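You operate a simulated robot arm through the tools that you are given. There is no shell and no other tool. Be economical: measure what you need, move in short steps, check, and stop when the job is done.

You run a simulated two-armed robot. Do the job below in one go: nothing can be reset, and whatever is moved stays where it is left.

## Task
Unscrew the beige lid and take the rubber buffer out of the box.
Fine: loosen both lid screws with the driver and stand it back; the buffer goes on top of the grey cabinet; the lid stays open.

Only the result counts: the job must be done as asked and must still hold three seconds after the hand-in. Knocking over, shifting, dropping, spilling or breaking anything else fails it. A push-on lid holds only when it is set on centred and level and pressed home; a screw cap is set on level and turned clockwise until tight.

## Robot
Two 7-joint arms with two-finger parallel grippers on one trunk, on a base that drives. Base frame: it is fixed to the floor where the robot stands at the start and does not move with it; the origin is under the middle of the robot, x ahead of it, y to its left, z up; the surface under the hand at the start is at about z = 1.02. Lengths are in m, angles in degrees, forces in N, time in s.
The left shoulder is at the start at [0.02, 0.113, 1.447], the right one opposite. With the tool pointing down near the work surface each hand reaches from about 0.12 to 0.58 m from the robot's upright axis, wherever it stands, measured 20 degrees to its own side. Places, roughly: beige box [0.5, -0.1, 1]; beige lid [0.5, -0.1, 1.1]; black lid screw [0.5, -0.2, 1.1]; green stand [0.7, 0, 1]; silver lid screw [0.5, 0, 1.1]; top of the grey cabinet [0.4, 0.2, 1]. Payload 1.57 kg a hand.
Tool frame (each hand has its own): the origin (TCP) lies between the finger pads and is the grasp point; the fingertips stand 0.03 m ahead of it; z points along the fingers, y is the line along which they close. Largest opening 0.08 m; finger width 0.017, thickness 0.012; the body of the gripper, 0.04 by 0.082 m, starts 0.08 m behind the TCP.
Orientation is that of the tool frame in the base frame, as [roll, pitch, yaw] about the fixed x, y, z axes, in that order (R = Rz(yaw) Ry(pitch) Rx(roll)). With the fingers straight down and closing along the base's y, the tool's x points along the base's -x, its y along +y and its z along -z.

## Interface
- The arms move only by the tool arm_command. It takes "left_plan", "right_plan" or both (then of equal length, played together; a hand with none holds still); each is a list that holds one entry, the list of rows, each a list of 7 numbers: the turn, a rotation vector about the tool's x, y, z in units of 8 degrees (1.0 is 8 degrees), then the shift along the tool's x, y, z in units of 40 mm (1.0 is 40 mm), then the closure in counts, from 0 (fully open) to 255 (shut). In form: [[[wx, wy, wz, dx, dy, dz, grip], ...]]. A call has 1 to 20 rows; each row shifts and turns the commanded pose from where the row before left it, along the tool's axes as they then stand. A call with a number of a shift or a turn outside -1 to 1 is refused whole. Each row takes 0.2 s and may step no farther than 0.05 m and 8.6 degrees from the row before; otherwise, or with a gripper value out of range, the whole call is refused. Where a pose cannot be reached the arm comes as near as it can. A force on the tool above 40 N (or 10 N above the force at the start of the call, whichever is more), or a blocked arm, ends the call early, and 0.2 s more pass. The fingers move at their own pace (about 0.045 m/s each) and stop on an object; they squeeze with about 39 N. The grip force told is the motor's: it shows also when the fingers shut on nothing. Time passes only in rows, and 0.2 s behind the last, so rows that do not move let the fingers close. It gives the time, the measured TCP pose, the force on the tool (base axes), the opening and the grip force at its end, in the units of the frame above (readings bear some noise), with the torque about the TCP (base axes, N m) and any sound that the robot's microphone picked up.
- Cameras (640 x 400 px; columns grow to the right, rows downward): "scene" is now at [0.1098, -0.0029, 1.5935]; the picture's right is [-0.05, -1.00, 0.00], its down [-0.54, 0.03, -0.84] and it looks along [0.84, -0.04, -0.54] (base axes); focal length 268 px, centre (320, 200). "left" rides on the left gripper at [0.072, 0.007, -0.122] in its tool frame; the picture's right is [-0.09, 1.00, 0.00], its down [-0.84, -0.08, -0.54] and it looks along [-0.54, -0.05, 0.84] (tool axes); focal length 238 px, centre (320, 200). "right" rides on the right gripper at [0.072, -0.007, -0.122] in its tool frame; the picture's right is [0.09, 1.00, 0.00], its down [-0.84, 0.08, -0.54] and it looks along [-0.54, 0.05, 0.84] (tool axes); focal length 238 px, centre (320, 200). There is no depth. A picture from a camera that has moved, and an enlarged one, comes with that camera's place and axes in the base frame and with its lens. The place of the scene camera against the robot may be out by one fixed shift of up to 0.025 m in any direction.
- snapshot(camera): a new picture of that camera. It takes no simulated time.
- raise_lower(by): slides the trunk up (or, below 0, down) by that many m; the arms and the scene camera ride with it, the base frame stays. It gives what a move gives, with no picture.
- drive_base(legs): drives the robot by 1 to 6 legs, each [ahead, left, turn to the left] in m, m and degrees, along the robot's own axes; the way and the turn of a leg run together, so that a leg with both is an arc; at most 1.5 m and 180 degrees a leg. The arms and the cameras ride along, it lands a little off, and it stops where it bumps. It gives what a move gives.
- turn_head(pan, tilt): turns the head with the scene camera to pan (to the left, within 80 degrees either way) and tilt (down, from -29 to 69), counted from straight ahead of the robot. It gives what a move gives.
- zoom(camera, box): a new picture of the part [left, top, right, bottom] of that camera's present view, enlarged. It takes no simulated time.
- sign_off(): hands the job in; it is judged then, once.

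Work in short steps. Places have to be worked out from the pictures, the camera data and where the tool is seen: move nearer, look again, correct. Check each grasp and each placing, and mend what went wrong. You have 120 turns and 92 pictures in all, those below and enlarged ones among them. Open the grippers and draw the arms clear of the work before you hand the job in, unless the task says otherwise; then end with one line.

The tools are called as a command line: name --argument value ..., lists and objects as JSON in quotes. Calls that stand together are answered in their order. arm_command: Moves the arms, as the interface text tells. Its arguments: {"type":"object","properties":{"left_plan":{"type":"array"},"right_plan":{"type":"array"}},"required":[]} The other tools are called the same way: raise_lower (by) slides the trunk up or down; drive_base (legs) drives the base; turn_head (pan, tilt) turns the head that bears the scene camera; snapshot (camera) takes a picture; zoom (camera, box) takes an enlarged picture of a part of a camera's view; sign_off () hands the job in.

At the start:

```text
time: 0.0
left_ee_pos: [0.3919, 0.0885, 1.3754]
left_ee_rot: [180.0, 0.0, -179.9]
left_force: [0.6, 0.1, -0.2]
left_wrist_torque: [-0.01, 0.0, -0.02]
left_gripper_width: 0.0799
left_grip_force: 0.0
right_ee_pos: [0.4602, -0.2523, 1.3703]
right_ee_rot: [-180.0, -0.1, -180.0]
right_force: [-0.5, 0.2, 0.6]
right_wrist_torque: [-0.01, -0.01, 0.03]
right_gripper_width: 0.0798
right_grip_force: 0.1
trunk travel left (down, up): [-0.5, 0.07]
robot x, y, heading: [0.0016, -0.0022, 0.0]
head pan, tilt: [-2.9, 32.8]
```

scene: 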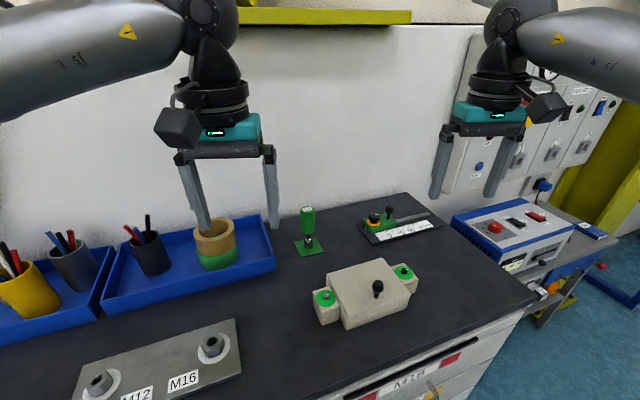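
right: 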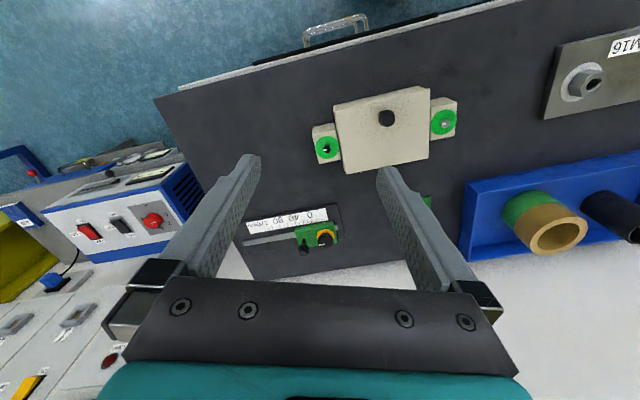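
left: 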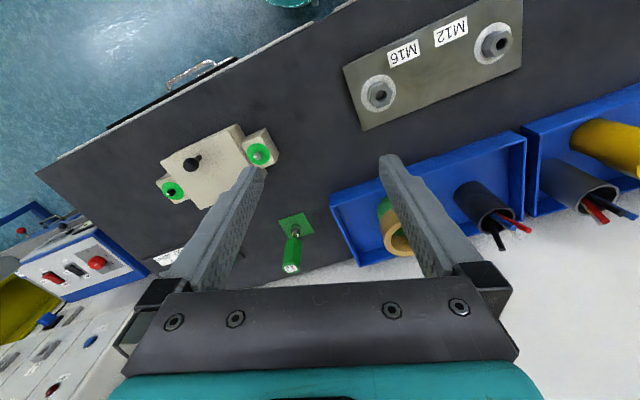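

I'll look closer at the box, screws and driver first.

zoom --camera "scene" --box '[270, 190, 450, 340]'

zoom --camera "right" --box '[290, 60, 490, 220]'

zoom --camera "left" --box '[140, 110, 340, 280]'

```text
2.67 times, centred on (360, 265) of scene
camera zoom: at [0.1098, -0.0029, 1.5935], right [-0.05, -1.0, 0.0], down [-0.54, 0.03, -0.84], along [0.84, -0.04, -0.54], focal length 716 px, centre (213, 27)
```

zoom: 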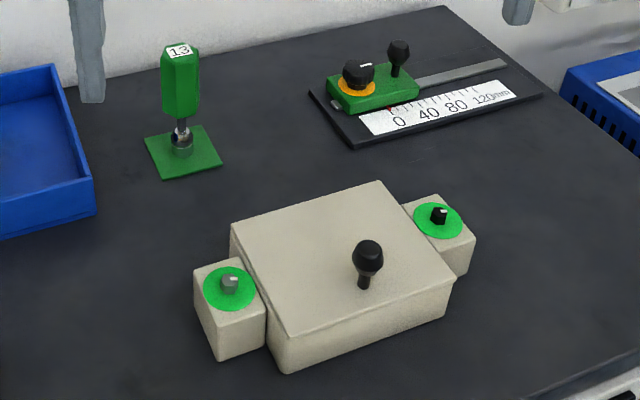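

```text
2.50 times, centred on (390, 140) of right
camera zoom: at [0.3883, -0.2618, 1.491], right [-0.09, 1.0, 0.0], down [0.84, 0.08, 0.54], along [0.54, 0.05, -0.84], focal length 596 px, centre (145, 350)
```

zoom: 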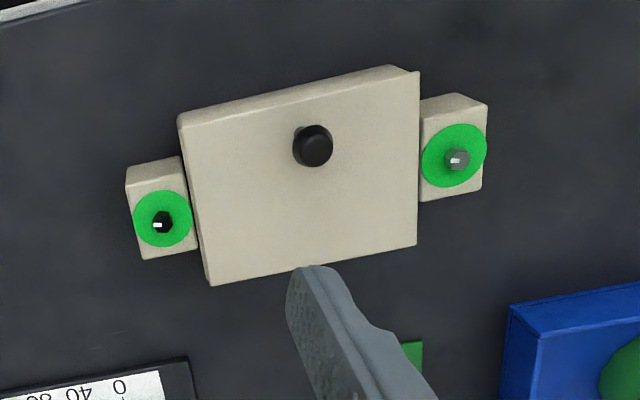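

```text
2.35 times, centred on (240, 195) of left
camera zoom: at [0.3199, 0.0949, 1.4968], right [0.09, 1.0, 0.0], down [0.84, -0.08, 0.54], along [0.54, -0.05, -0.84], focal length 561 px, centre (508, 212)
```

zoom: 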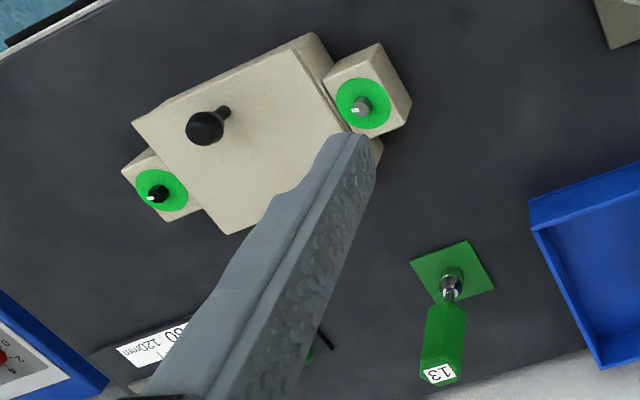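

The driver stands in its stand; two hex-head screws. I turn the head to see what "grey cabinet" means.

turn_head --pan 30 --tilt 60

snapshot --camera "scene"

turn_head --pan -15 --tilt 55

snapshot --camera "scene"

```text
time: 1.0
left_ee_pos: [0.3907, 0.089, 1.3755]
left_ee_rot: [180.0, 0.0, -180.0]
left_force: [-1.4, -0.6, 0.5]
left_wrist_torque: [0.01, -0.05, 0.01]
left_gripper_width: 0.08
left_grip_force: 0.1
right_ee_pos: [0.4606, -0.2534, 1.3682]
right_ee_rot: [-179.9, 0.1, -179.9]
right_force: [0.5, 0.8, -0.5]
right_wrist_torque: [0.01, 0.02, 0.0]
right_gripper_width: 0.08
right_grip_force: 0.1
trunk travel left (down, up): [-0.5, 0.07]
robot x, y, heading: [-0.0008, 0.001, -0.0]
head pan, tilt: [30.0, 60.0]
```

```text
85 pictures are left
camera scene: at [0.0785, 0.0348, 1.5558], right [0.5, -0.87, 0.0], down [-0.75, -0.43, -0.5], along [0.43, 0.25, -0.87], focal length 268 px, centre (320, 200)
```

scene: 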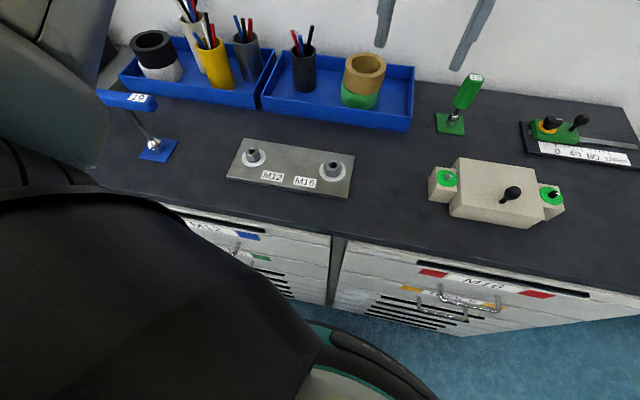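

```text
time: 2.1
left_ee_pos: [0.3916, 0.0889, 1.3748]
left_ee_rot: [180.0, -0.1, -179.9]
left_force: [0.5, 1.0, -1.0]
left_wrist_torque: [0.02, 0.01, 0.05]
left_gripper_width: 0.08
left_grip_force: 0.1
right_ee_pos: [0.4606, -0.2524, 1.3695]
right_ee_rot: [180.0, -0.1, 180.0]
right_force: [1.1, 0.4, -0.5]
right_wrist_torque: [-0.02, 0.04, -0.06]
right_gripper_width: 0.0804
right_grip_force: 0.2
trunk travel left (down, up): [-0.5, 0.07]
robot x, y, heading: [0.0035, -0.0006, -0.2]
head pan, tilt: [-15.0, 55.0]
```

```text
84 pictures are left
camera scene: at [0.0904, -0.0169, 1.5618], right [-0.26, -0.97, 0.0], down [-0.79, 0.21, -0.57], along [0.55, -0.15, -0.82], focal length 268 px, centre (320, 200)
```

scene: 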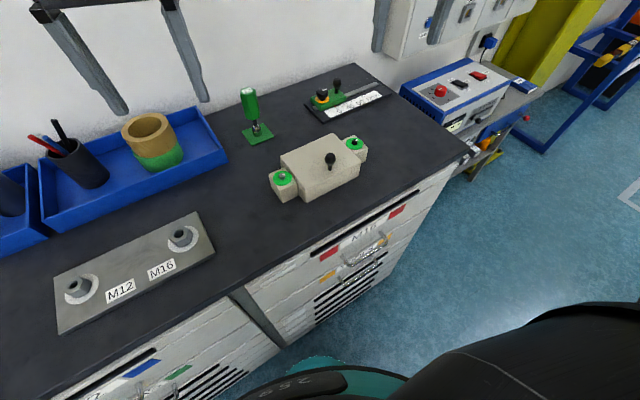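

The bench (grey cabinets with one top) is rotated about 19° to the robot, edge ~0.31 m from my axis; screws are near (0.480,-0.039,1.075) and (0.544,-0.235,1.075), the driver near (0.70,0). It's out of reach, so I square up and inch forward.

drive_base --legs '[[0, 0, 19], [0.08, 0, 0]]'

turn_head --pan -10 --tilt 66

snapshot --camera "scene"

snapshot --camera "right"

```text
time: 4.2
left_ee_pos: [0.4183, 0.233, 1.375]
left_ee_rot: [-180.0, 0.1, -161.4]
left_force: [0.4, -0.1, -0.2]
left_wrist_torque: [0.01, 0.02, -0.02]
left_gripper_width: 0.0802
left_grip_force: 0.0
right_ee_pos: [0.592, -0.0684, 1.3692]
right_ee_rot: [-180.0, 0.0, -161.4]
right_force: [0.0, -0.1, 0.1]
right_wrist_torque: [0.0, 0.03, 0.0]
right_gripper_width: 0.0799
right_grip_force: 0.0
trunk travel left (down, up): [-0.5, 0.07]
robot x, y, heading: [0.0745, 0.0269, 18.3]
head pan, tilt: [-15.0, 55.0]
```

```text
time: 4.9
left_ee_pos: [0.4178, 0.2343, 1.3761]
left_ee_rot: [180.0, 0.0, -161.3]
left_force: [-0.2, 0.5, 0.6]
left_wrist_torque: [0.01, -0.06, 0.0]
left_gripper_width: 0.0799
left_grip_force: 0.0
right_ee_pos: [0.5922, -0.0684, 1.369]
right_ee_rot: [179.9, -0.1, -161.3]
right_force: [-0.1, 0.1, -0.6]
right_wrist_torque: [0.03, -0.01, 0.02]
right_gripper_width: 0.0799
right_grip_force: 0.0
trunk travel left (down, up): [-0.5, 0.07]
robot x, y, heading: [0.0734, 0.0221, 18.7]
head pan, tilt: [-10.0, 66.0]
```

```text
83 pictures are left
camera scene: at [0.1531, 0.0387, 1.5492], right [0.15, -0.99, 0.0], down [-0.9, -0.14, -0.41], along [0.4, 0.06, -0.91], focal length 268 px, centre (320, 200)
```

scene: 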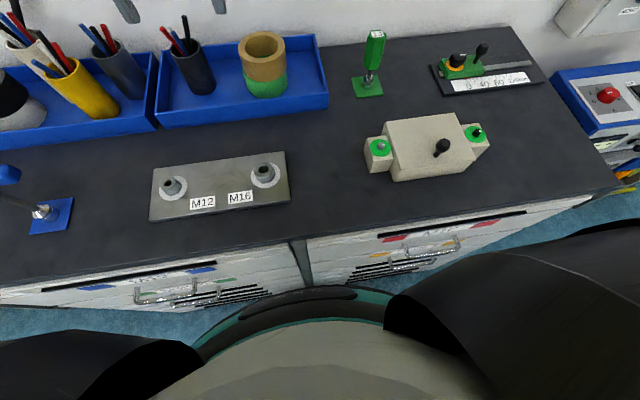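

```text
82 pictures are left
camera right: at [0.5251, -0.0991, 1.4911], right [-0.41, 0.91, 0.0], down [0.77, 0.34, 0.54], along [0.5, 0.22, -0.84], focal length 238 px, centre (320, 200)
```

right: 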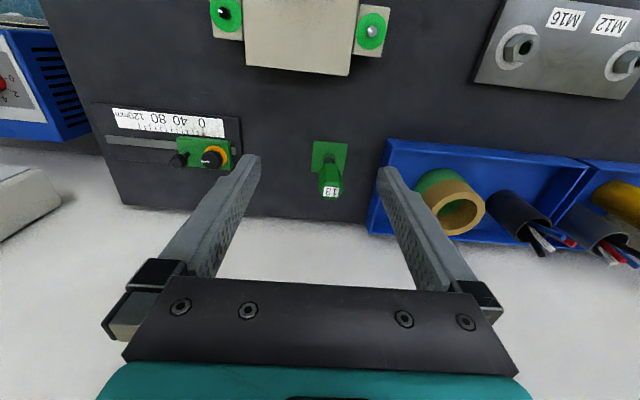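

Driver about (0.715, 0.007), 0.64 m from the axis. I edge forward a bit more.

drive_base --legs '[[0.07, 0, 0]]'

snapshot --camera "scene"

```text
time: 5.9
left_ee_pos: [0.4427, 0.2428, 1.3745]
left_ee_rot: [180.0, -0.1, -161.2]
left_force: [-0.2, -0.2, 0.3]
left_wrist_torque: [0.0, -0.01, 0.02]
left_gripper_width: 0.0801
left_grip_force: 0.0
right_ee_pos: [0.6187, -0.0588, 1.3684]
right_ee_rot: [180.0, -0.1, -161.4]
right_force: [1.2, -0.1, 0.0]
right_wrist_torque: [-0.01, -0.01, 0.0]
right_gripper_width: 0.08
right_grip_force: 0.1
trunk travel left (down, up): [-0.5, 0.07]
robot x, y, heading: [0.1006, 0.0365, 18.4]
head pan, tilt: [-10.0, 66.0]
stopped in leg 1: the robot was blocked; the commanded pose is now the measured one
```

```text
81 pictures are left
camera scene: at [0.1794, 0.0476, 1.5491], right [0.15, -0.99, 0.0], down [-0.9, -0.14, -0.41], along [0.4, 0.06, -0.91], focal length 268 px, centre (320, 200)
```

scene: 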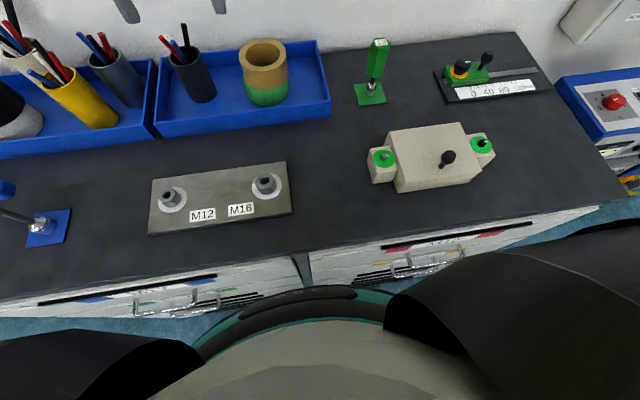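

Blocked by the cabinet; I back off a hair, shift right to bring the driver straight ahead of the right shoulder, return, and lower the trunk 0.1 for reach.

drive_base --legs '[[-0.02, 0, 0], [0, -0.09, 0], [0.015, 0, 0.4]]'

raise_lower --by -0.08

snapshot --camera "right"

```text
time: 7.7
left_ee_pos: [0.4625, 0.1617, 1.3757]
left_ee_rot: [180.0, 0.1, -160.8]
left_force: [0.3, -0.7, 1.6]
left_wrist_torque: [-0.05, -0.01, 0.0]
left_gripper_width: 0.08
left_grip_force: 0.0
right_ee_pos: [0.6404, -0.1396, 1.3688]
right_ee_rot: [180.0, 0.0, -161.0]
right_force: [0.4, 0.3, 0.5]
right_wrist_torque: [0.01, -0.08, -0.03]
right_gripper_width: 0.08
right_grip_force: 0.0
trunk travel left (down, up): [-0.5, 0.07]
robot x, y, heading: [0.1245, -0.0526, 19.1]
head pan, tilt: [-10.0, 66.0]
```

```text
time: 8.9
left_ee_pos: [0.4626, 0.1614, 1.2959]
left_ee_rot: [-180.0, 0.0, -160.8]
left_force: [0.4, -0.3, 0.3]
left_wrist_torque: [0.01, 0.0, 0.01]
left_gripper_width: 0.0798
left_grip_force: 0.0
right_ee_pos: [0.6405, -0.1413, 1.2882]
right_ee_rot: [180.0, -0.1, -160.9]
right_force: [0.2, 0.0, 0.0]
right_wrist_torque: [0.0, 0.01, 0.0]
right_gripper_width: 0.0803
right_grip_force: 0.0
trunk travel left (down, up): [-0.42, 0.15]
robot x, y, heading: [0.1238, -0.0535, 19.0]
head pan, tilt: [-10.0, 66.0]
```

```text
80 pictures are left
camera right: at [0.5742, -0.1714, 1.411], right [-0.41, 0.91, 0.0], down [0.77, 0.35, 0.54], along [0.49, 0.22, -0.84], focal length 238 px, centre (320, 200)
```

right: 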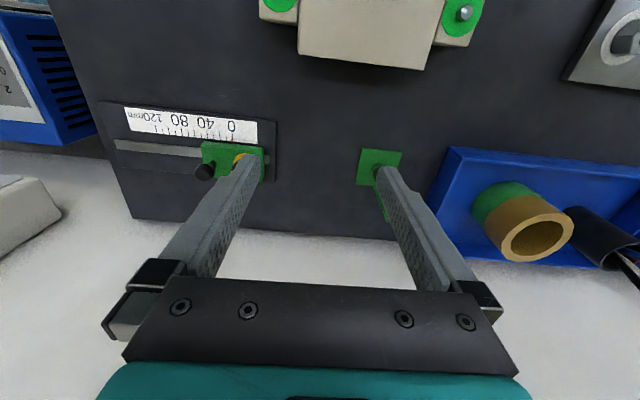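

Stand at about (0.70, 0.0). I move the right hand over it at height 1.29.

arm_command --right_plan '[[[0, 0, 0, -0.65, 0.7, 0, 0], [0, 0, 0, -0.65, 0.7, 0, 0], [0, 0, 0, -0.65, 0.7, 0, 0], [0, 0, 0, -0.65, 0.7, 0, 0], [0, 0, 0, 0, 0, 0, 0]]]'

snapshot --camera "right"

snapshot --camera "scene"

snapshot --camera "left"

```text
time: 10.1
left_ee_pos: [0.4648, 0.1593, 1.2947]
left_ee_rot: [179.9, 0.0, -160.8]
left_force: [0.0, -1.0, -0.6]
left_wrist_torque: [-0.01, 0.0, -0.01]
left_gripper_width: 0.0799
left_grip_force: 0.1
right_ee_pos: [0.7036, -0.0049, 1.2902]
right_ee_rot: [180.0, 0.0, -160.8]
right_force: [-0.5, -0.3, 0.0]
right_wrist_torque: [0.01, -0.01, 0.0]
right_gripper_width: 0.0799
right_grip_force: 0.0
trunk travel left (down, up): [-0.42, 0.15]
robot x, y, heading: [0.1252, -0.0541, 19.1]
head pan, tilt: [-10.0, 66.0]
```

```text
79 pictures are left
camera right: at [0.6373, -0.036, 1.4114], right [-0.41, 0.91, 0.0], down [0.76, 0.35, 0.54], along [0.49, 0.23, -0.84], focal length 238 px, centre (320, 200)
```

right: 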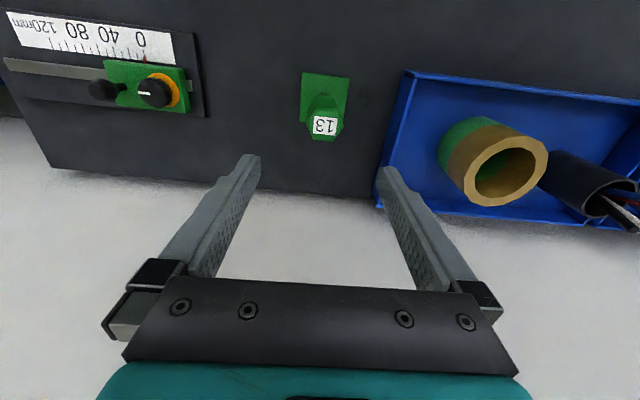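

```text
78 pictures are left
camera scene: at [0.2018, -0.0392, 1.4692], right [0.16, -0.99, 0.0], down [-0.9, -0.14, -0.41], along [0.4, 0.07, -0.91], focal length 268 px, centre (320, 200)
```

scene: 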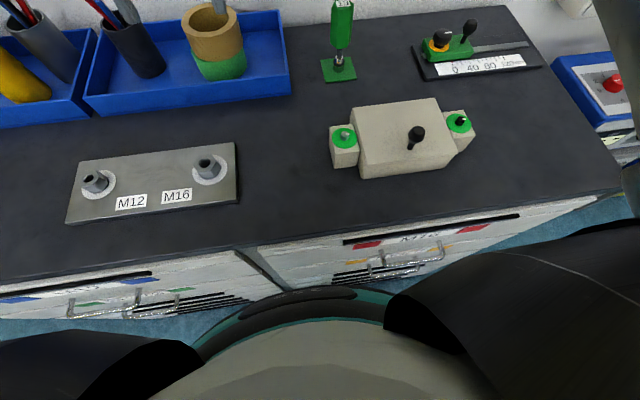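

```text
77 pictures are left
camera left: at [0.3943, 0.1408, 1.4168], right [-0.24, 0.97, 0.0], down [0.82, 0.2, 0.54], along [0.53, 0.13, -0.84], focal length 238 px, centre (320, 200)
```

left: 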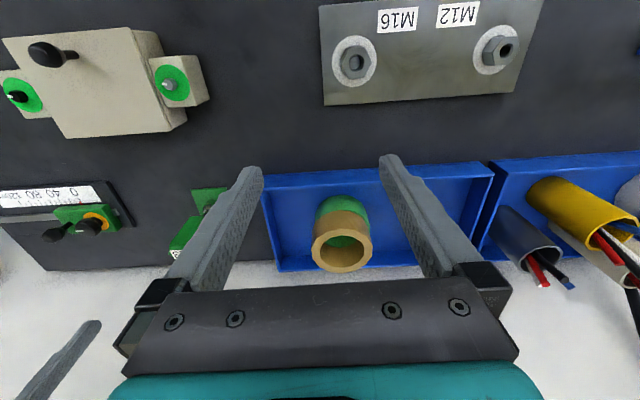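

Handle top appears around (0.693,-0.003,1.165). Small correction and partial descent, then check again.

arm_command --right_plan '[[[0, 0, 0, 0.235, 0.12, 0.5, 0], [0, 0, 0, 0, 0, 0.9, 0], [0, 0, 0, 0, 0, 0, 0]]]'

snapshot --camera "right"

turn_head --pan -10 --tilt 35

snapshot --camera "scene"

```text
time: 10.9
left_ee_pos: [0.4636, 0.1596, 1.2958]
left_ee_rot: [179.9, 0.0, -160.8]
left_force: [-0.5, -0.7, 0.7]
left_wrist_torque: [0.0, -0.04, 0.01]
left_gripper_width: 0.0799
left_grip_force: 0.0
right_ee_pos: [0.692, -0.0002, 1.2325]
right_ee_rot: [179.9, 0.0, -160.9]
right_force: [-0.8, 0.0, -0.5]
right_wrist_torque: [0.0, 0.04, 0.0]
right_gripper_width: 0.08
right_grip_force: 0.1
trunk travel left (down, up): [-0.42, 0.15]
robot x, y, heading: [0.123, -0.0505, 19.1]
head pan, tilt: [-10.0, 66.0]
```

```text
76 pictures are left
camera right: at [0.6252, -0.0317, 1.3546], right [-0.41, 0.91, 0.0], down [0.77, 0.35, 0.54], along [0.49, 0.22, -0.84], focal length 238 px, centre (320, 200)
```

right: 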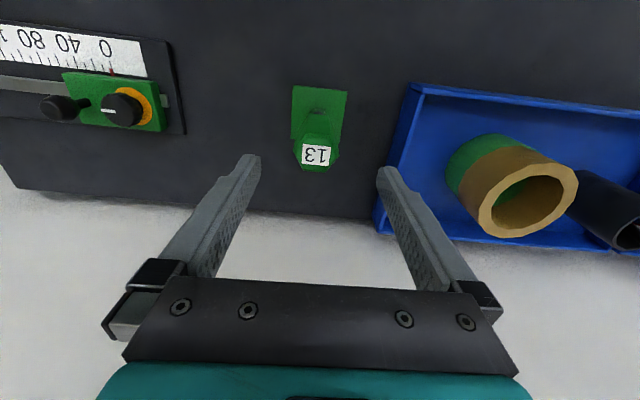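

```text
time: 11.9
left_ee_pos: [0.4634, 0.1607, 1.2943]
left_ee_rot: [180.0, 0.0, -160.7]
left_force: [0.2, -0.3, 0.3]
left_wrist_torque: [-0.01, 0.02, 0.0]
left_gripper_width: 0.0799
left_grip_force: 0.1
right_ee_pos: [0.6908, 0.0003, 1.2328]
right_ee_rot: [180.0, -0.1, -161.0]
right_force: [-0.7, -0.2, 0.3]
right_wrist_torque: [0.01, 0.01, -0.01]
right_gripper_width: 0.08
right_grip_force: 0.1
trunk travel left (down, up): [-0.42, 0.15]
robot x, y, heading: [0.1198, -0.0511, 18.8]
head pan, tilt: [-10.0, 35.0]
```

```text
75 pictures are left
camera scene: at [0.2296, -0.0325, 1.51], right [0.16, -0.99, 0.0], down [-0.57, -0.09, -0.82], along [0.81, 0.13, -0.57], focal length 268 px, centre (320, 200)
```

scene: 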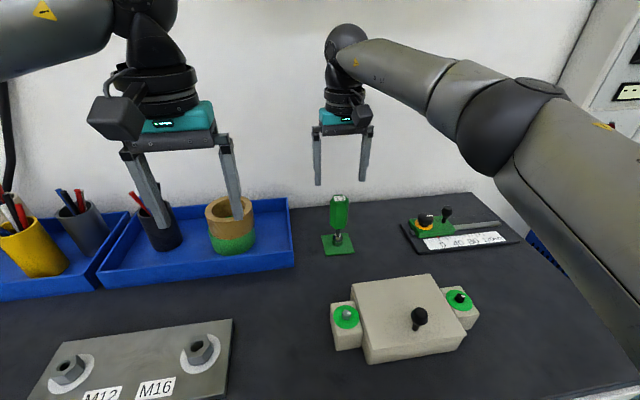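

Triangulated handle top (0.697,-0.003,1.162). Align and descend to TCP z≈1.135.

arm_command --right_plan '[[[0, 0, 0, -0.1, -0.1, 0.8, 0], [0, 0, 0, 0, 0, 0.8, 0], [0, 0, 0, 0, 0, 0.83, 0], [0, 0, 0, 0, 0, 0, 0]]]'

snapshot --camera "right"

zoom --camera "scene" --box '[270, 120, 430, 260]'

```text
time: 12.9
left_ee_pos: [0.4619, 0.1615, 1.2955]
left_ee_rot: [-180.0, 0.0, -160.8]
left_force: [-0.2, 0.6, 0.7]
left_wrist_torque: [-0.04, 0.01, 0.01]
left_gripper_width: 0.0801
left_grip_force: 0.0
right_ee_pos: [0.6958, -0.0007, 1.134]
right_ee_rot: [180.0, 0.0, -160.8]
right_force: [0.3, 0.5, 0.3]
right_wrist_torque: [0.02, -0.03, 0.01]
right_gripper_width: 0.08
right_grip_force: 0.0
trunk travel left (down, up): [-0.42, 0.15]
robot x, y, heading: [0.1216, -0.0545, 18.9]
head pan, tilt: [-10.0, 35.0]
```

```text
74 pictures are left
camera right: at [0.6301, -0.033, 1.2563], right [-0.41, 0.91, 0.0], down [0.77, 0.35, 0.54], along [0.49, 0.22, -0.84], focal length 238 px, centre (320, 200)
```

right: 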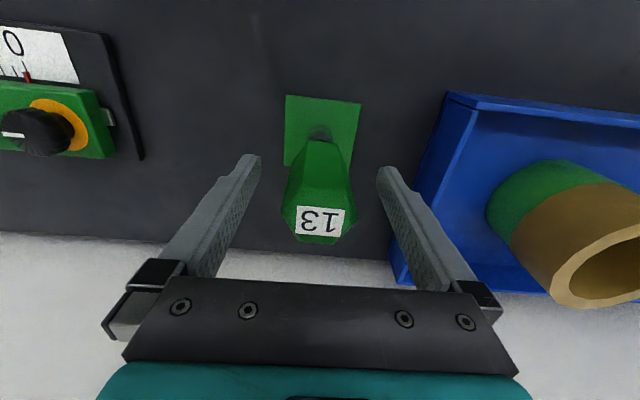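

```text
2.86 times, centred on (350, 190) of scene
camera zoom: at [0.2292, -0.0325, 1.5101], right [0.16, -0.99, 0.0], down [-0.57, -0.09, -0.82], along [0.81, 0.13, -0.57], focal length 767 px, centre (234, 229)
```

zoom: 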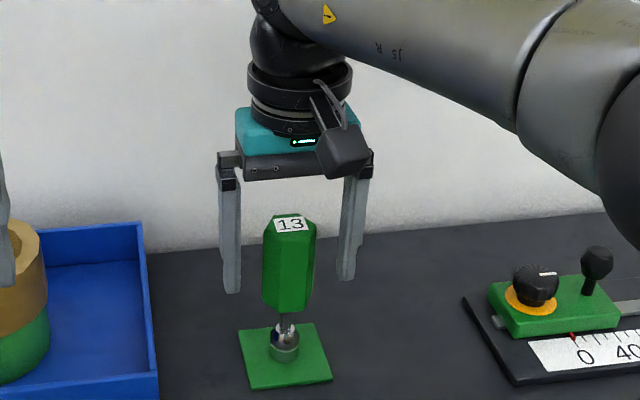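

The driver handle is a hex; I check how its flats are oriented before closing.

zoom --camera "right" --box '[260, 80, 380, 260]'

```text
2.22 times, centred on (320, 170) of right
camera zoom: at [0.6301, -0.033, 1.2563], right [-0.41, 0.91, 0.0], down [0.77, 0.35, 0.54], along [0.49, 0.22, -0.84], focal length 530 px, centre (320, 267)
```

zoom: 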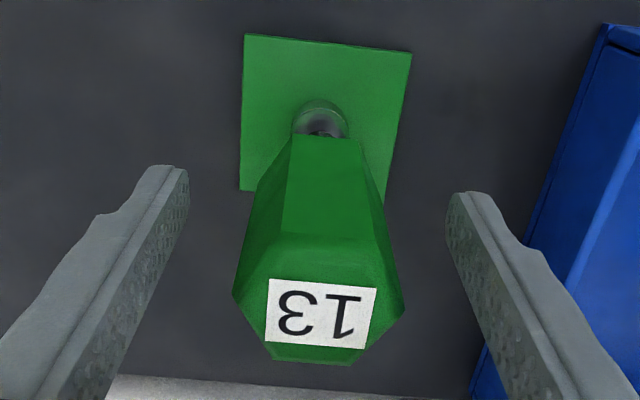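

Flats face along tool x, so I rotate the gripper 30° clockwise (from above) to close on flats, then close.

arm_command --right_plan '[[[0, 0, 0.9375, 0, -0.05, 0, 0], [0, 0, 0.9375, 0, 0, 0, 0], [0, 0, 0.9375, 0, 0, 0, 0], [0, 0, 0.9375, 0, 0, 0, 0], [0, 0, 0, 0, 0, 0, 0]]]'

zoom --camera "right" --box '[220, 80, 420, 280]'

```text
time: 14.1
left_ee_pos: [0.4644, 0.1613, 1.295]
left_ee_rot: [180.0, 0.0, -160.8]
left_force: [0.2, 0.0, 0.2]
left_wrist_torque: [0.0, -0.01, -0.01]
left_gripper_width: 0.0797
left_grip_force: 0.1
right_ee_pos: [0.6961, -0.0032, 1.1363]
right_ee_rot: [180.0, 0.0, 169.1]
right_force: [-0.1, -0.6, -0.3]
right_wrist_torque: [0.04, 0.01, 0.03]
right_gripper_width: 0.0801
right_grip_force: 0.0
trunk travel left (down, up): [-0.42, 0.15]
robot x, y, heading: [0.1214, -0.0531, 19.1]
head pan, tilt: [-10.0, 35.0]
```

```text
2.00 times, centred on (320, 180) of right
camera zoom: at [0.6255, 0.0023, 1.2575], right [0.1, 0.99, 0.0], down [0.84, -0.08, 0.54], along [0.54, -0.05, -0.84], focal length 477 px, centre (320, 240)
```

zoom: 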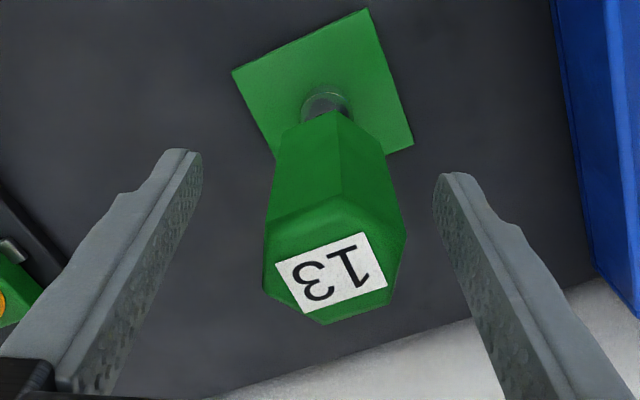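

Flats now face the fingers. Close on the handle.

arm_command --right_plan '[[[0, 0, 0, 0, 0, 0, 255], [0, 0, 0, 0, 0, 0, 255], [0, 0, 0, 0, 0, 0, 255], [0, 0, 0, 0, 0, 0, 255], [0, 0, 0, 0, 0, 0, 255]]]'

zoom --camera "right" --box '[220, 80, 420, 280]'

```text
time: 15.3
left_ee_pos: [0.4632, 0.1611, 1.2947]
left_ee_rot: [180.0, 0.0, -160.8]
left_force: [-0.3, -0.1, 0.0]
left_wrist_torque: [-0.02, 0.03, -0.01]
left_gripper_width: 0.0798
left_grip_force: 0.0
right_ee_pos: [0.6977, -0.0011, 1.135]
right_ee_rot: [179.9, 0.0, 169.1]
right_force: [-0.6, 0.6, -0.6]
right_wrist_torque: [0.09, 0.0, 0.01]
right_gripper_width: 0.0361
right_grip_force: 35.3
trunk travel left (down, up): [-0.42, 0.15]
robot x, y, heading: [0.1198, -0.0548, 19.0]
head pan, tilt: [-10.0, 35.0]
```

```text
2.00 times, centred on (320, 180) of right
camera zoom: at [0.6253, 0.0024, 1.2575], right [0.1, 1.0, 0.0], down [0.84, -0.08, 0.54], along [0.54, -0.05, -0.84], focal length 477 px, centre (320, 240)
```

zoom: 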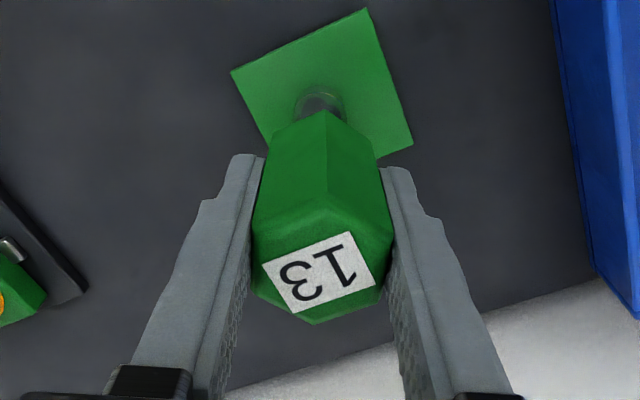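

Firm grip (0.036 m). Lift straight up.

arm_command --right_plan '[[[0, 0, 0, 0, 0, -0.4, 255], [0, 0, 0, 0, 0, -0.8, 255], [0, 0, 0, 0, 0, -0.9, 255], [0, 0, 0, 0, 0, -0.9, 255], [0, 0, 0, 0, 0, 0, 255]]]'

snapshot --camera "right"

snapshot --camera "scene"

```text
time: 16.5
left_ee_pos: [0.4648, 0.1611, 1.2949]
left_ee_rot: [-180.0, 0.0, -160.8]
left_force: [-0.3, -0.4, -1.1]
left_wrist_torque: [-0.02, 0.02, 0.0]
left_gripper_width: 0.08
left_grip_force: 0.0
right_ee_pos: [0.6988, -0.0052, 1.2564]
right_ee_rot: [180.0, -0.1, 169.1]
right_force: [0.0, 0.1, -1.8]
right_wrist_torque: [0.0, -0.05, -0.02]
right_gripper_width: 0.036
right_grip_force: 38.9
trunk travel left (down, up): [-0.42, 0.15]
robot x, y, heading: [0.1201, -0.0486, 19.1]
head pan, tilt: [-10.0, 35.0]
```

```text
69 pictures are left
camera right: at [0.6259, 0.0007, 1.378], right [0.1, 1.0, 0.0], down [0.84, -0.08, 0.54], along [0.54, -0.05, -0.84], focal length 238 px, centre (320, 200)
```

right: 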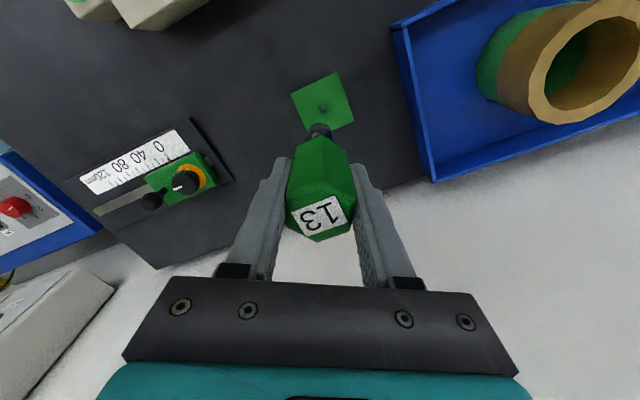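

```text
68 pictures are left
camera scene: at [0.23, -0.0324, 1.51], right [0.16, -0.99, 0.0], down [-0.57, -0.09, -0.82], along [0.81, 0.13, -0.57], focal length 268 px, centre (320, 200)
```

scene: 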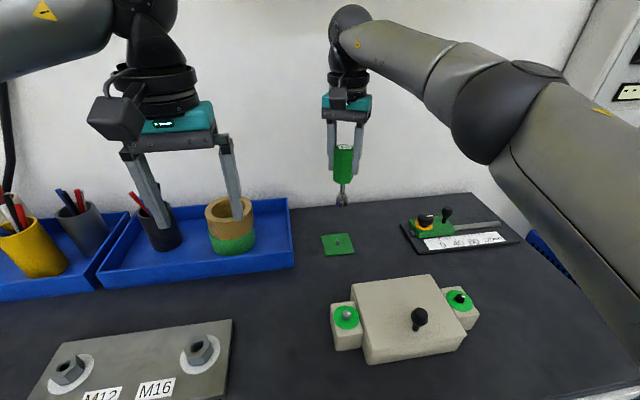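

The peg is visible at (0.698,-0.003). Now carry the driver to above the silver screw (~0.480,-0.039).

arm_command --right_plan '[[[0, 0, 0, 0.868, -0.316, 0, 255], [0, 0, 0, 0.868, -0.316, 0, 255], [0, 0, 0, 0.868, -0.316, 0, 255], [0, 0, 0, 0.868, -0.316, 0, 255], [0, 0, 0, 0.868, -0.316, 0, 255], [0, 0, 0, 0.868, -0.316, 0, 255], [0, 0, 0, 0, 0, 0, 255]]]'

zoom --camera "right" --box '[200, 50, 440, 250]'

snapshot --camera "left"

zoom --camera "scene" --box '[270, 200, 510, 390]'

```text
time: 18.1
left_ee_pos: [0.464, 0.1606, 1.294]
left_ee_rot: [180.0, 0.1, -160.8]
left_force: [0.8, -0.4, 0.1]
left_wrist_torque: [-0.01, 0.01, -0.01]
left_gripper_width: 0.08
left_grip_force: 0.0
right_ee_pos: [0.48, -0.0385, 1.2564]
right_ee_rot: [-180.0, 0.1, 169.1]
right_force: [0.5, 0.7, -1.8]
right_wrist_torque: [0.01, 0.03, 0.03]
right_gripper_width: 0.0361
right_grip_force: 39.2
trunk travel left (down, up): [-0.42, 0.15]
robot x, y, heading: [0.1223, -0.0515, 19.4]
head pan, tilt: [-10.0, 35.0]
```

```text
2.00 times, centred on (320, 150) of right
camera zoom: at [0.408, -0.0333, 1.3767], right [0.1, 1.0, 0.0], down [0.84, -0.08, 0.54], along [0.54, -0.05, -0.84], focal length 477 px, centre (320, 300)
```

zoom: 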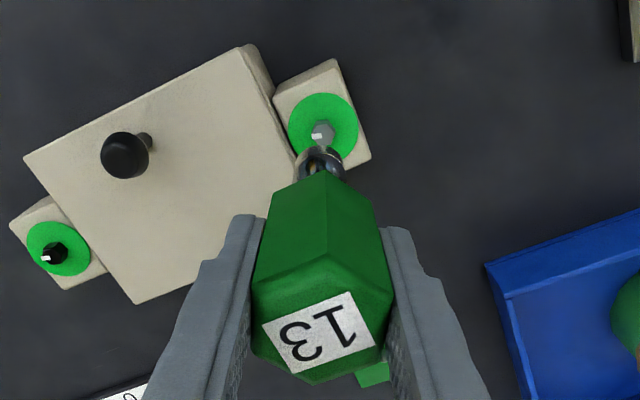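

```text
66 pictures are left
camera left: at [0.3942, 0.1432, 1.4165], right [-0.24, 0.97, 0.0], down [0.82, 0.2, 0.54], along [0.53, 0.13, -0.84], focal length 238 px, centre (320, 200)
```

left: 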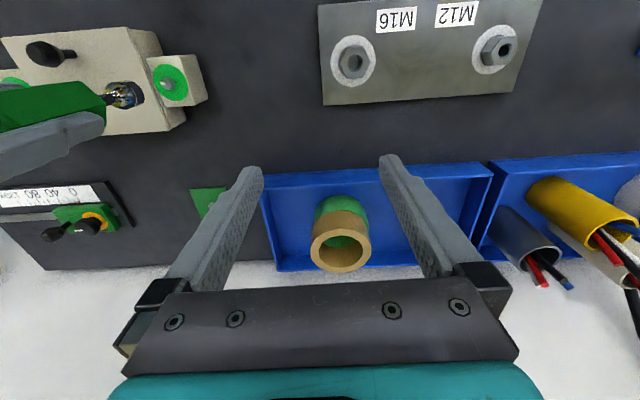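

```text
2.11 times, centred on (390, 295) of scene
camera zoom: at [0.23, -0.0324, 1.51], right [0.16, -0.99, 0.0], down [-0.57, -0.09, -0.82], along [0.81, 0.13, -0.57], focal length 565 px, centre (173, 0)
```

zoom: 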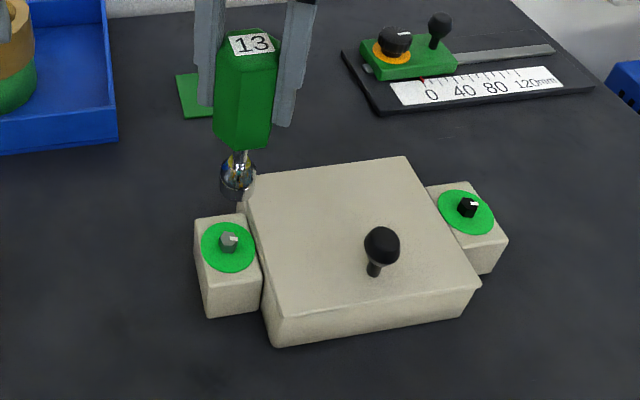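

Estimates agree: silver (0.479,-0.038), black (0.5437,-0.236). Zooming for the hex orientation.

zoom --camera "right" --box '[295, 80, 355, 150]'

zoom --camera "right" --box '[200, 150, 250, 200]'

```text
5.71 times, centred on (325, 115) of right
camera zoom: at [0.408, -0.0333, 1.3767], right [0.1, 1.0, 0.0], down [0.84, -0.08, 0.54], along [0.54, -0.05, -0.84], focal length 1362 px, centre (291, 686)
```

zoom: 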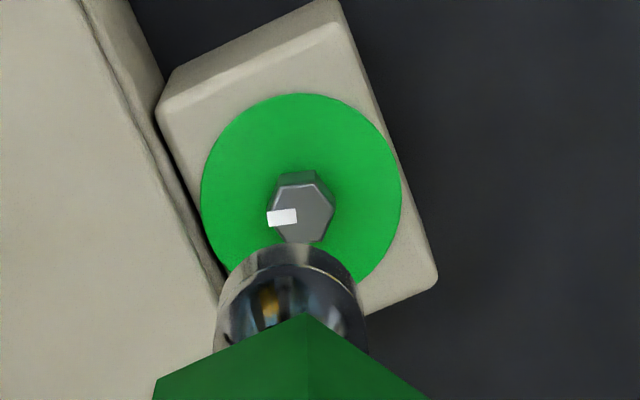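

```text
8.00 times, centred on (225, 175) of right
camera zoom: at [0.408, -0.0333, 1.3767], right [0.1, 1.0, 0.0], down [0.84, -0.08, 0.54], along [0.54, -0.05, -0.84], focal length 1907 px, centre (1080, 400)
```

zoom: 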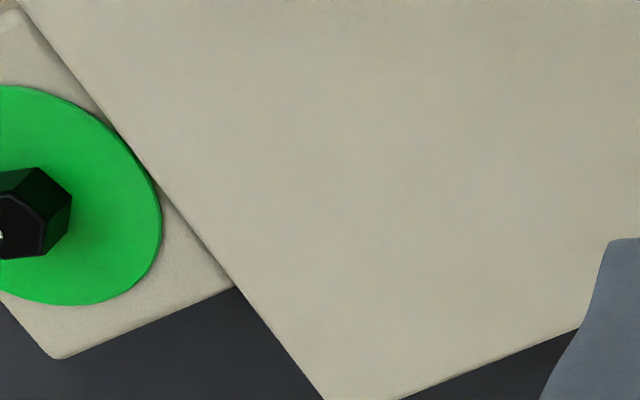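

Silver head hex has vertices nearly along image horizontal, whereas the driver's are vertical; I rotate 24° clockwise and descend to just above the head.

arm_command --right_plan '[[[0, 0, 1, 0, 0, 0.3, 255], [0, 0, 1, 0, 0, 0.6, 255], [0, 0, 1, 0, 0, 0.5, 255], [0, 0, 0, 0, 0, 0, 255]]]'

zoom --camera "right" --box '[260, 60, 380, 180]'

zoom --camera "left" --box '[70, 40, 220, 160]'

zoom --camera "scene" --box '[310, 220, 410, 340]'

```text
time: 19.1
left_ee_pos: [0.4629, 0.1612, 1.2935]
left_ee_rot: [180.0, 0.0, -160.8]
left_force: [-0.8, -0.7, 0.5]
left_wrist_torque: [0.02, -0.03, 0.02]
left_gripper_width: 0.08
left_grip_force: 0.0
right_ee_pos: [0.4815, -0.036, 1.2011]
right_ee_rot: [179.9, 0.0, 145.0]
right_force: [1.2, 1.0, -1.8]
right_wrist_torque: [0.0, 0.01, -0.03]
right_gripper_width: 0.0361
right_grip_force: 38.8
trunk travel left (down, up): [-0.42, 0.15]
robot x, y, heading: [0.122, -0.0528, 19.0]
head pan, tilt: [-10.0, 35.0]
```

```text
3.33 times, centred on (320, 120) of right
camera zoom: at [0.417, -0.0026, 1.3231], right [0.5, 0.87, 0.0], down [0.73, -0.42, 0.54], along [0.47, -0.27, -0.84], focal length 794 px, centre (320, 467)
```

zoom: 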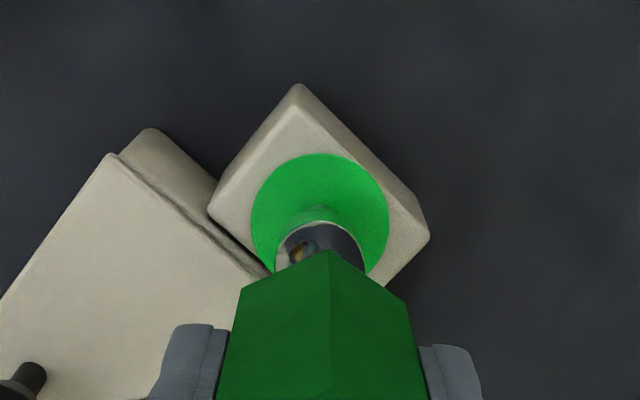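

```text
3.33 times, centred on (145, 100) of left
camera zoom: at [0.3937, 0.1431, 1.4166], right [-0.24, 0.97, 0.0], down [0.82, 0.2, 0.54], along [0.53, 0.13, -0.84], focal length 794 px, centre (903, 533)
```

zoom: 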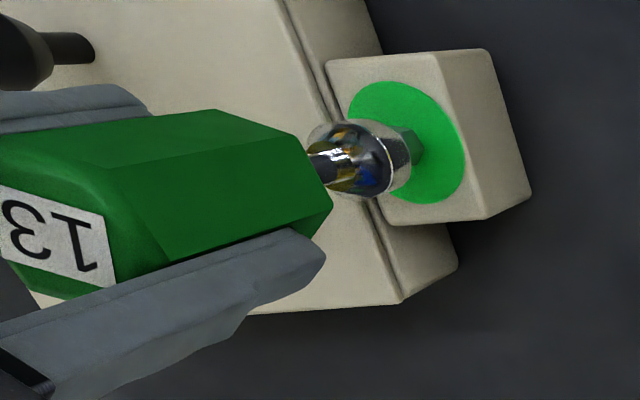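

```text
3.33 times, centred on (360, 280) of scene
camera zoom: at [0.2295, -0.0324, 1.5101], right [0.16, -0.99, 0.0], down [-0.57, -0.09, -0.82], along [0.81, 0.13, -0.57], focal length 895 px, centre (187, -67)
```

zoom: 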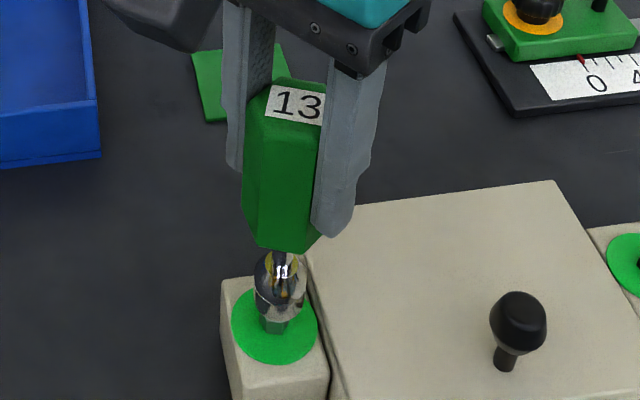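

Socket is just above the head and nearly aligned. I lower gently ~12 mm and check the force.

arm_command --right_plan '[[[0, 0, 0, 0, 0, 0.1, 255], [0, 0, 0, 0, 0, 0.1, 255], [0, 0, 0, 0, 0, 0.1, 255], [0, 0, 0, 0, 0, 0, 255]]]'

zoom --camera "left" --box '[120, 50, 220, 130]'

zoom --camera "scene" --box '[310, 250, 400, 340]'

```text
time: 20.1
left_ee_pos: [0.4621, 0.1614, 1.2943]
left_ee_rot: [180.0, 0.0, -160.7]
left_force: [0.0, 0.7, -0.6]
left_wrist_torque: [-0.01, 0.0, 0.01]
left_gripper_width: 0.0799
left_grip_force: 0.1
right_ee_pos: [0.4801, -0.037, 1.1881]
right_ee_rot: [-180.0, 0.0, 145.2]
right_force: [-0.3, 0.9, -0.4]
right_wrist_torque: [0.13, 0.04, 0.01]
right_gripper_width: 0.0361
right_grip_force: 39.0
trunk travel left (down, up): [-0.42, 0.15]
robot x, y, heading: [0.1233, -0.0542, 19.2]
head pan, tilt: [-10.0, 35.0]
```

```text
5.00 times, centred on (170, 90) of left
camera zoom: at [0.3937, 0.1433, 1.4166], right [-0.24, 0.97, 0.0], down [0.82, 0.2, 0.54], along [0.53, 0.13, -0.84], focal length 1192 px, centre (1070, 750)
```

zoom: 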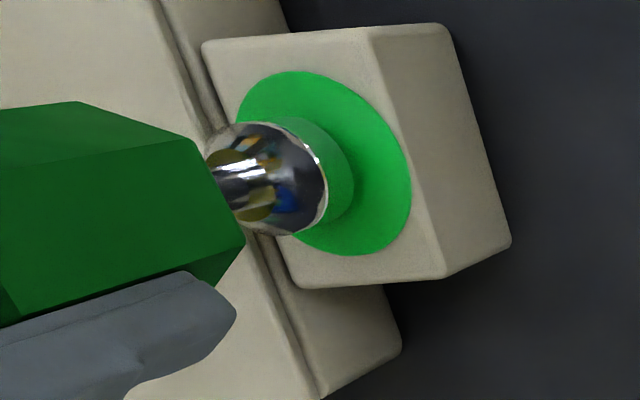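

```text
4.44 times, centred on (355, 295) of scene
camera zoom: at [0.2295, -0.0322, 1.5101], right [0.16, -0.99, 0.0], down [-0.57, -0.09, -0.82], along [0.81, 0.13, -0.57], focal length 1193 px, centre (164, -222)
```

zoom: 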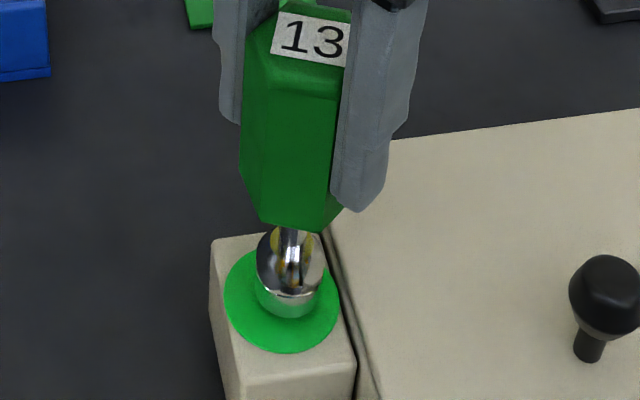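

Seems over the head with little force. Continue down in small steps until contact.

arm_command --right_plan '[[[0, 0, 0, 0, 0, 0.08, 255], [0, 0, 0, 0, 0, 0.08, 255], [0, 0, 0, 0, 0, 0, 255]]]'

zoom --camera "scene" --box '[310, 250, 400, 340]'

```text
time: 20.7
left_ee_pos: [0.4616, 0.16, 1.2962]
left_ee_rot: [-179.9, 0.0, -160.9]
left_force: [0.1, 0.1, -0.9]
left_wrist_torque: [0.02, 0.01, -0.03]
left_gripper_width: 0.0799
left_grip_force: 0.0
right_ee_pos: [0.4786, -0.0363, 1.1877]
right_ee_rot: [179.5, 0.0, 145.2]
right_force: [-5.8, -0.6, 14.9]
right_wrist_torque: [-0.94, 1.11, -0.24]
right_gripper_width: 0.0363
right_grip_force: 39.1
trunk travel left (down, up): [-0.42, 0.15]
robot x, y, heading: [0.1222, -0.0499, 19.4]
head pan, tilt: [-10.0, 35.0]
stopped in row 3 (right hand): the force on the tool passed its limit at 45 N (the readings are from after the stop); the commanded pose is now the measured one
```

```text
4.44 times, centred on (355, 295) of scene
camera zoom: at [0.2281, -0.0323, 1.5102], right [0.16, -0.99, 0.0], down [-0.57, -0.09, -0.82], along [0.81, 0.13, -0.57], focal length 1193 px, centre (164, -222)
```

zoom: 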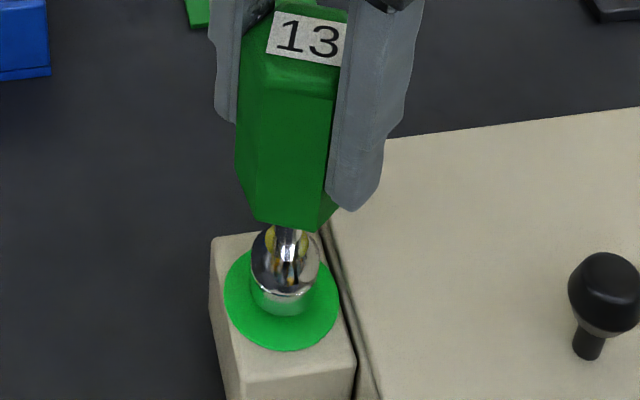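

Contact on the head top (not dropped in). I turn slowly counter-clockwise with light pressure to find the hex.

arm_command --right_plan '[[[0, 0, -0.5, 0, 0, 0, 255], [0, 0, -0.5, 0, 0, 0.005, 255], [0, 0, -0.5, 0, 0, 0.005, 255], [0, 0, -0.5, 0, 0, 0.005, 255], [0, 0, -0.5, 0, 0, 0.005, 255], [0, 0, -0.5, 0, 0, 0.005, 255], [0, 0, -0.5, 0, 0, 0.005, 255], [0, 0, -0.5, 0, 0, 0.005, 255]]]'

```text
time: 21.9
left_ee_pos: [0.4628, 0.1602, 1.2953]
left_ee_rot: [-179.9, 0.0, -160.9]
left_force: [-0.4, -0.7, -0.2]
left_wrist_torque: [-0.04, 0.01, -0.01]
left_gripper_width: 0.0797
left_grip_force: 0.0
right_ee_pos: [0.4789, -0.037, 1.1887]
right_ee_rot: [179.3, 0.3, 165.6]
right_force: [-6.4, -1.0, 13.9]
right_wrist_torque: [-0.92, 0.97, -0.08]
right_gripper_width: 0.0359
right_grip_force: 38.9
trunk travel left (down, up): [-0.42, 0.15]
robot x, y, heading: [0.1231, -0.0544, 19.3]
head pan, tilt: [-10.0, 35.0]
stopped in row 6 (right hand): the force on the tool passed its limit at 40 N (the readings are from after the stop); the commanded pose is now the measured one
```

Still on top, with sideways load. I raise 4 mm and inspect centring from three views.

arm_command --right_plan '[[[0, 0, 0, 0, 0, -0.1, 255], [0, 0, 0, 0, 0, -0.03, 255], [0, 0, 0, 0, 0, 0, 255]]]'

zoom --camera "left" --box '[130, 60, 210, 120]'

zoom --camera "scene" --box '[320, 270, 380, 330]'

zoom --camera "right" --box '[280, 80, 360, 140]'

```text
time: 22.7
left_ee_pos: [0.4633, 0.161, 1.2943]
left_ee_rot: [-179.9, 0.0, -160.8]
left_force: [-0.3, -0.1, -0.2]
left_wrist_torque: [-0.01, 0.02, 0.0]
left_gripper_width: 0.08
left_grip_force: 0.0
right_ee_pos: [0.4805, -0.0374, 1.1918]
right_ee_rot: [179.3, 0.5, 165.4]
right_force: [-0.7, -1.3, -1.5]
right_wrist_torque: [-0.08, 0.05, -0.03]
right_gripper_width: 0.0361
right_grip_force: 39.5
trunk travel left (down, up): [-0.42, 0.15]
robot x, y, heading: [0.1235, -0.0497, 18.8]
head pan, tilt: [-10.0, 35.0]
```

```text
6.67 times, centred on (170, 90) of left
camera zoom: at [0.3936, 0.1429, 1.4166], right [-0.24, 0.97, 0.0], down [0.82, 0.2, 0.54], along [0.53, 0.13, -0.84], focal length 1589 px, centre (1320, 933)
```

zoom: 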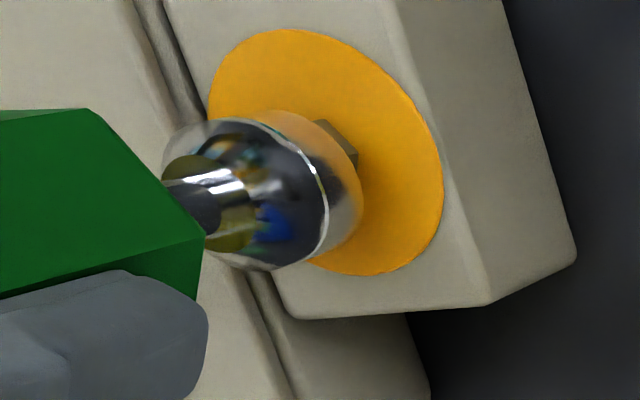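

```text
6.67 times, centred on (350, 300) of scene
camera zoom: at [0.2294, -0.0326, 1.5101], right [0.16, -0.99, 0.0], down [-0.57, -0.09, -0.82], along [0.81, 0.13, -0.57], focal length 1790 px, centre (120, -467)
```

zoom: 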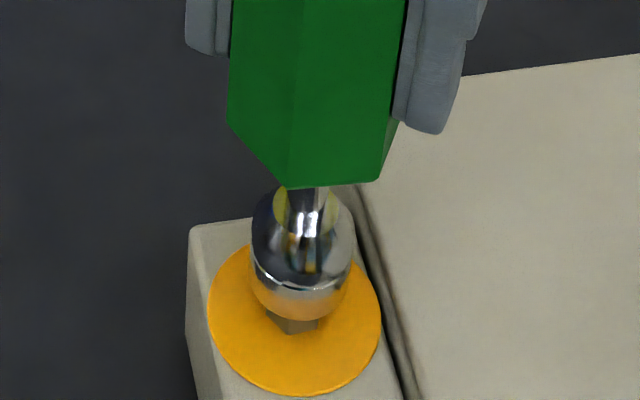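

```text
6.67 times, centred on (320, 110) of right
camera zoom: at [0.4085, -0.0288, 1.3141], right [0.16, 0.99, 0.01], down [0.82, -0.14, 0.55], along [0.54, -0.08, -0.84], focal length 1589 px, centre (320, 800)
```

zoom: 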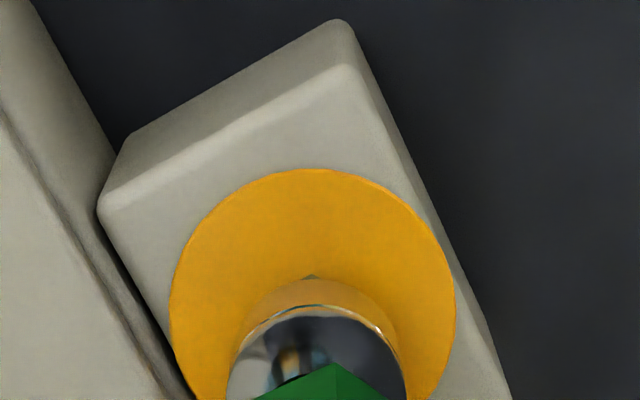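

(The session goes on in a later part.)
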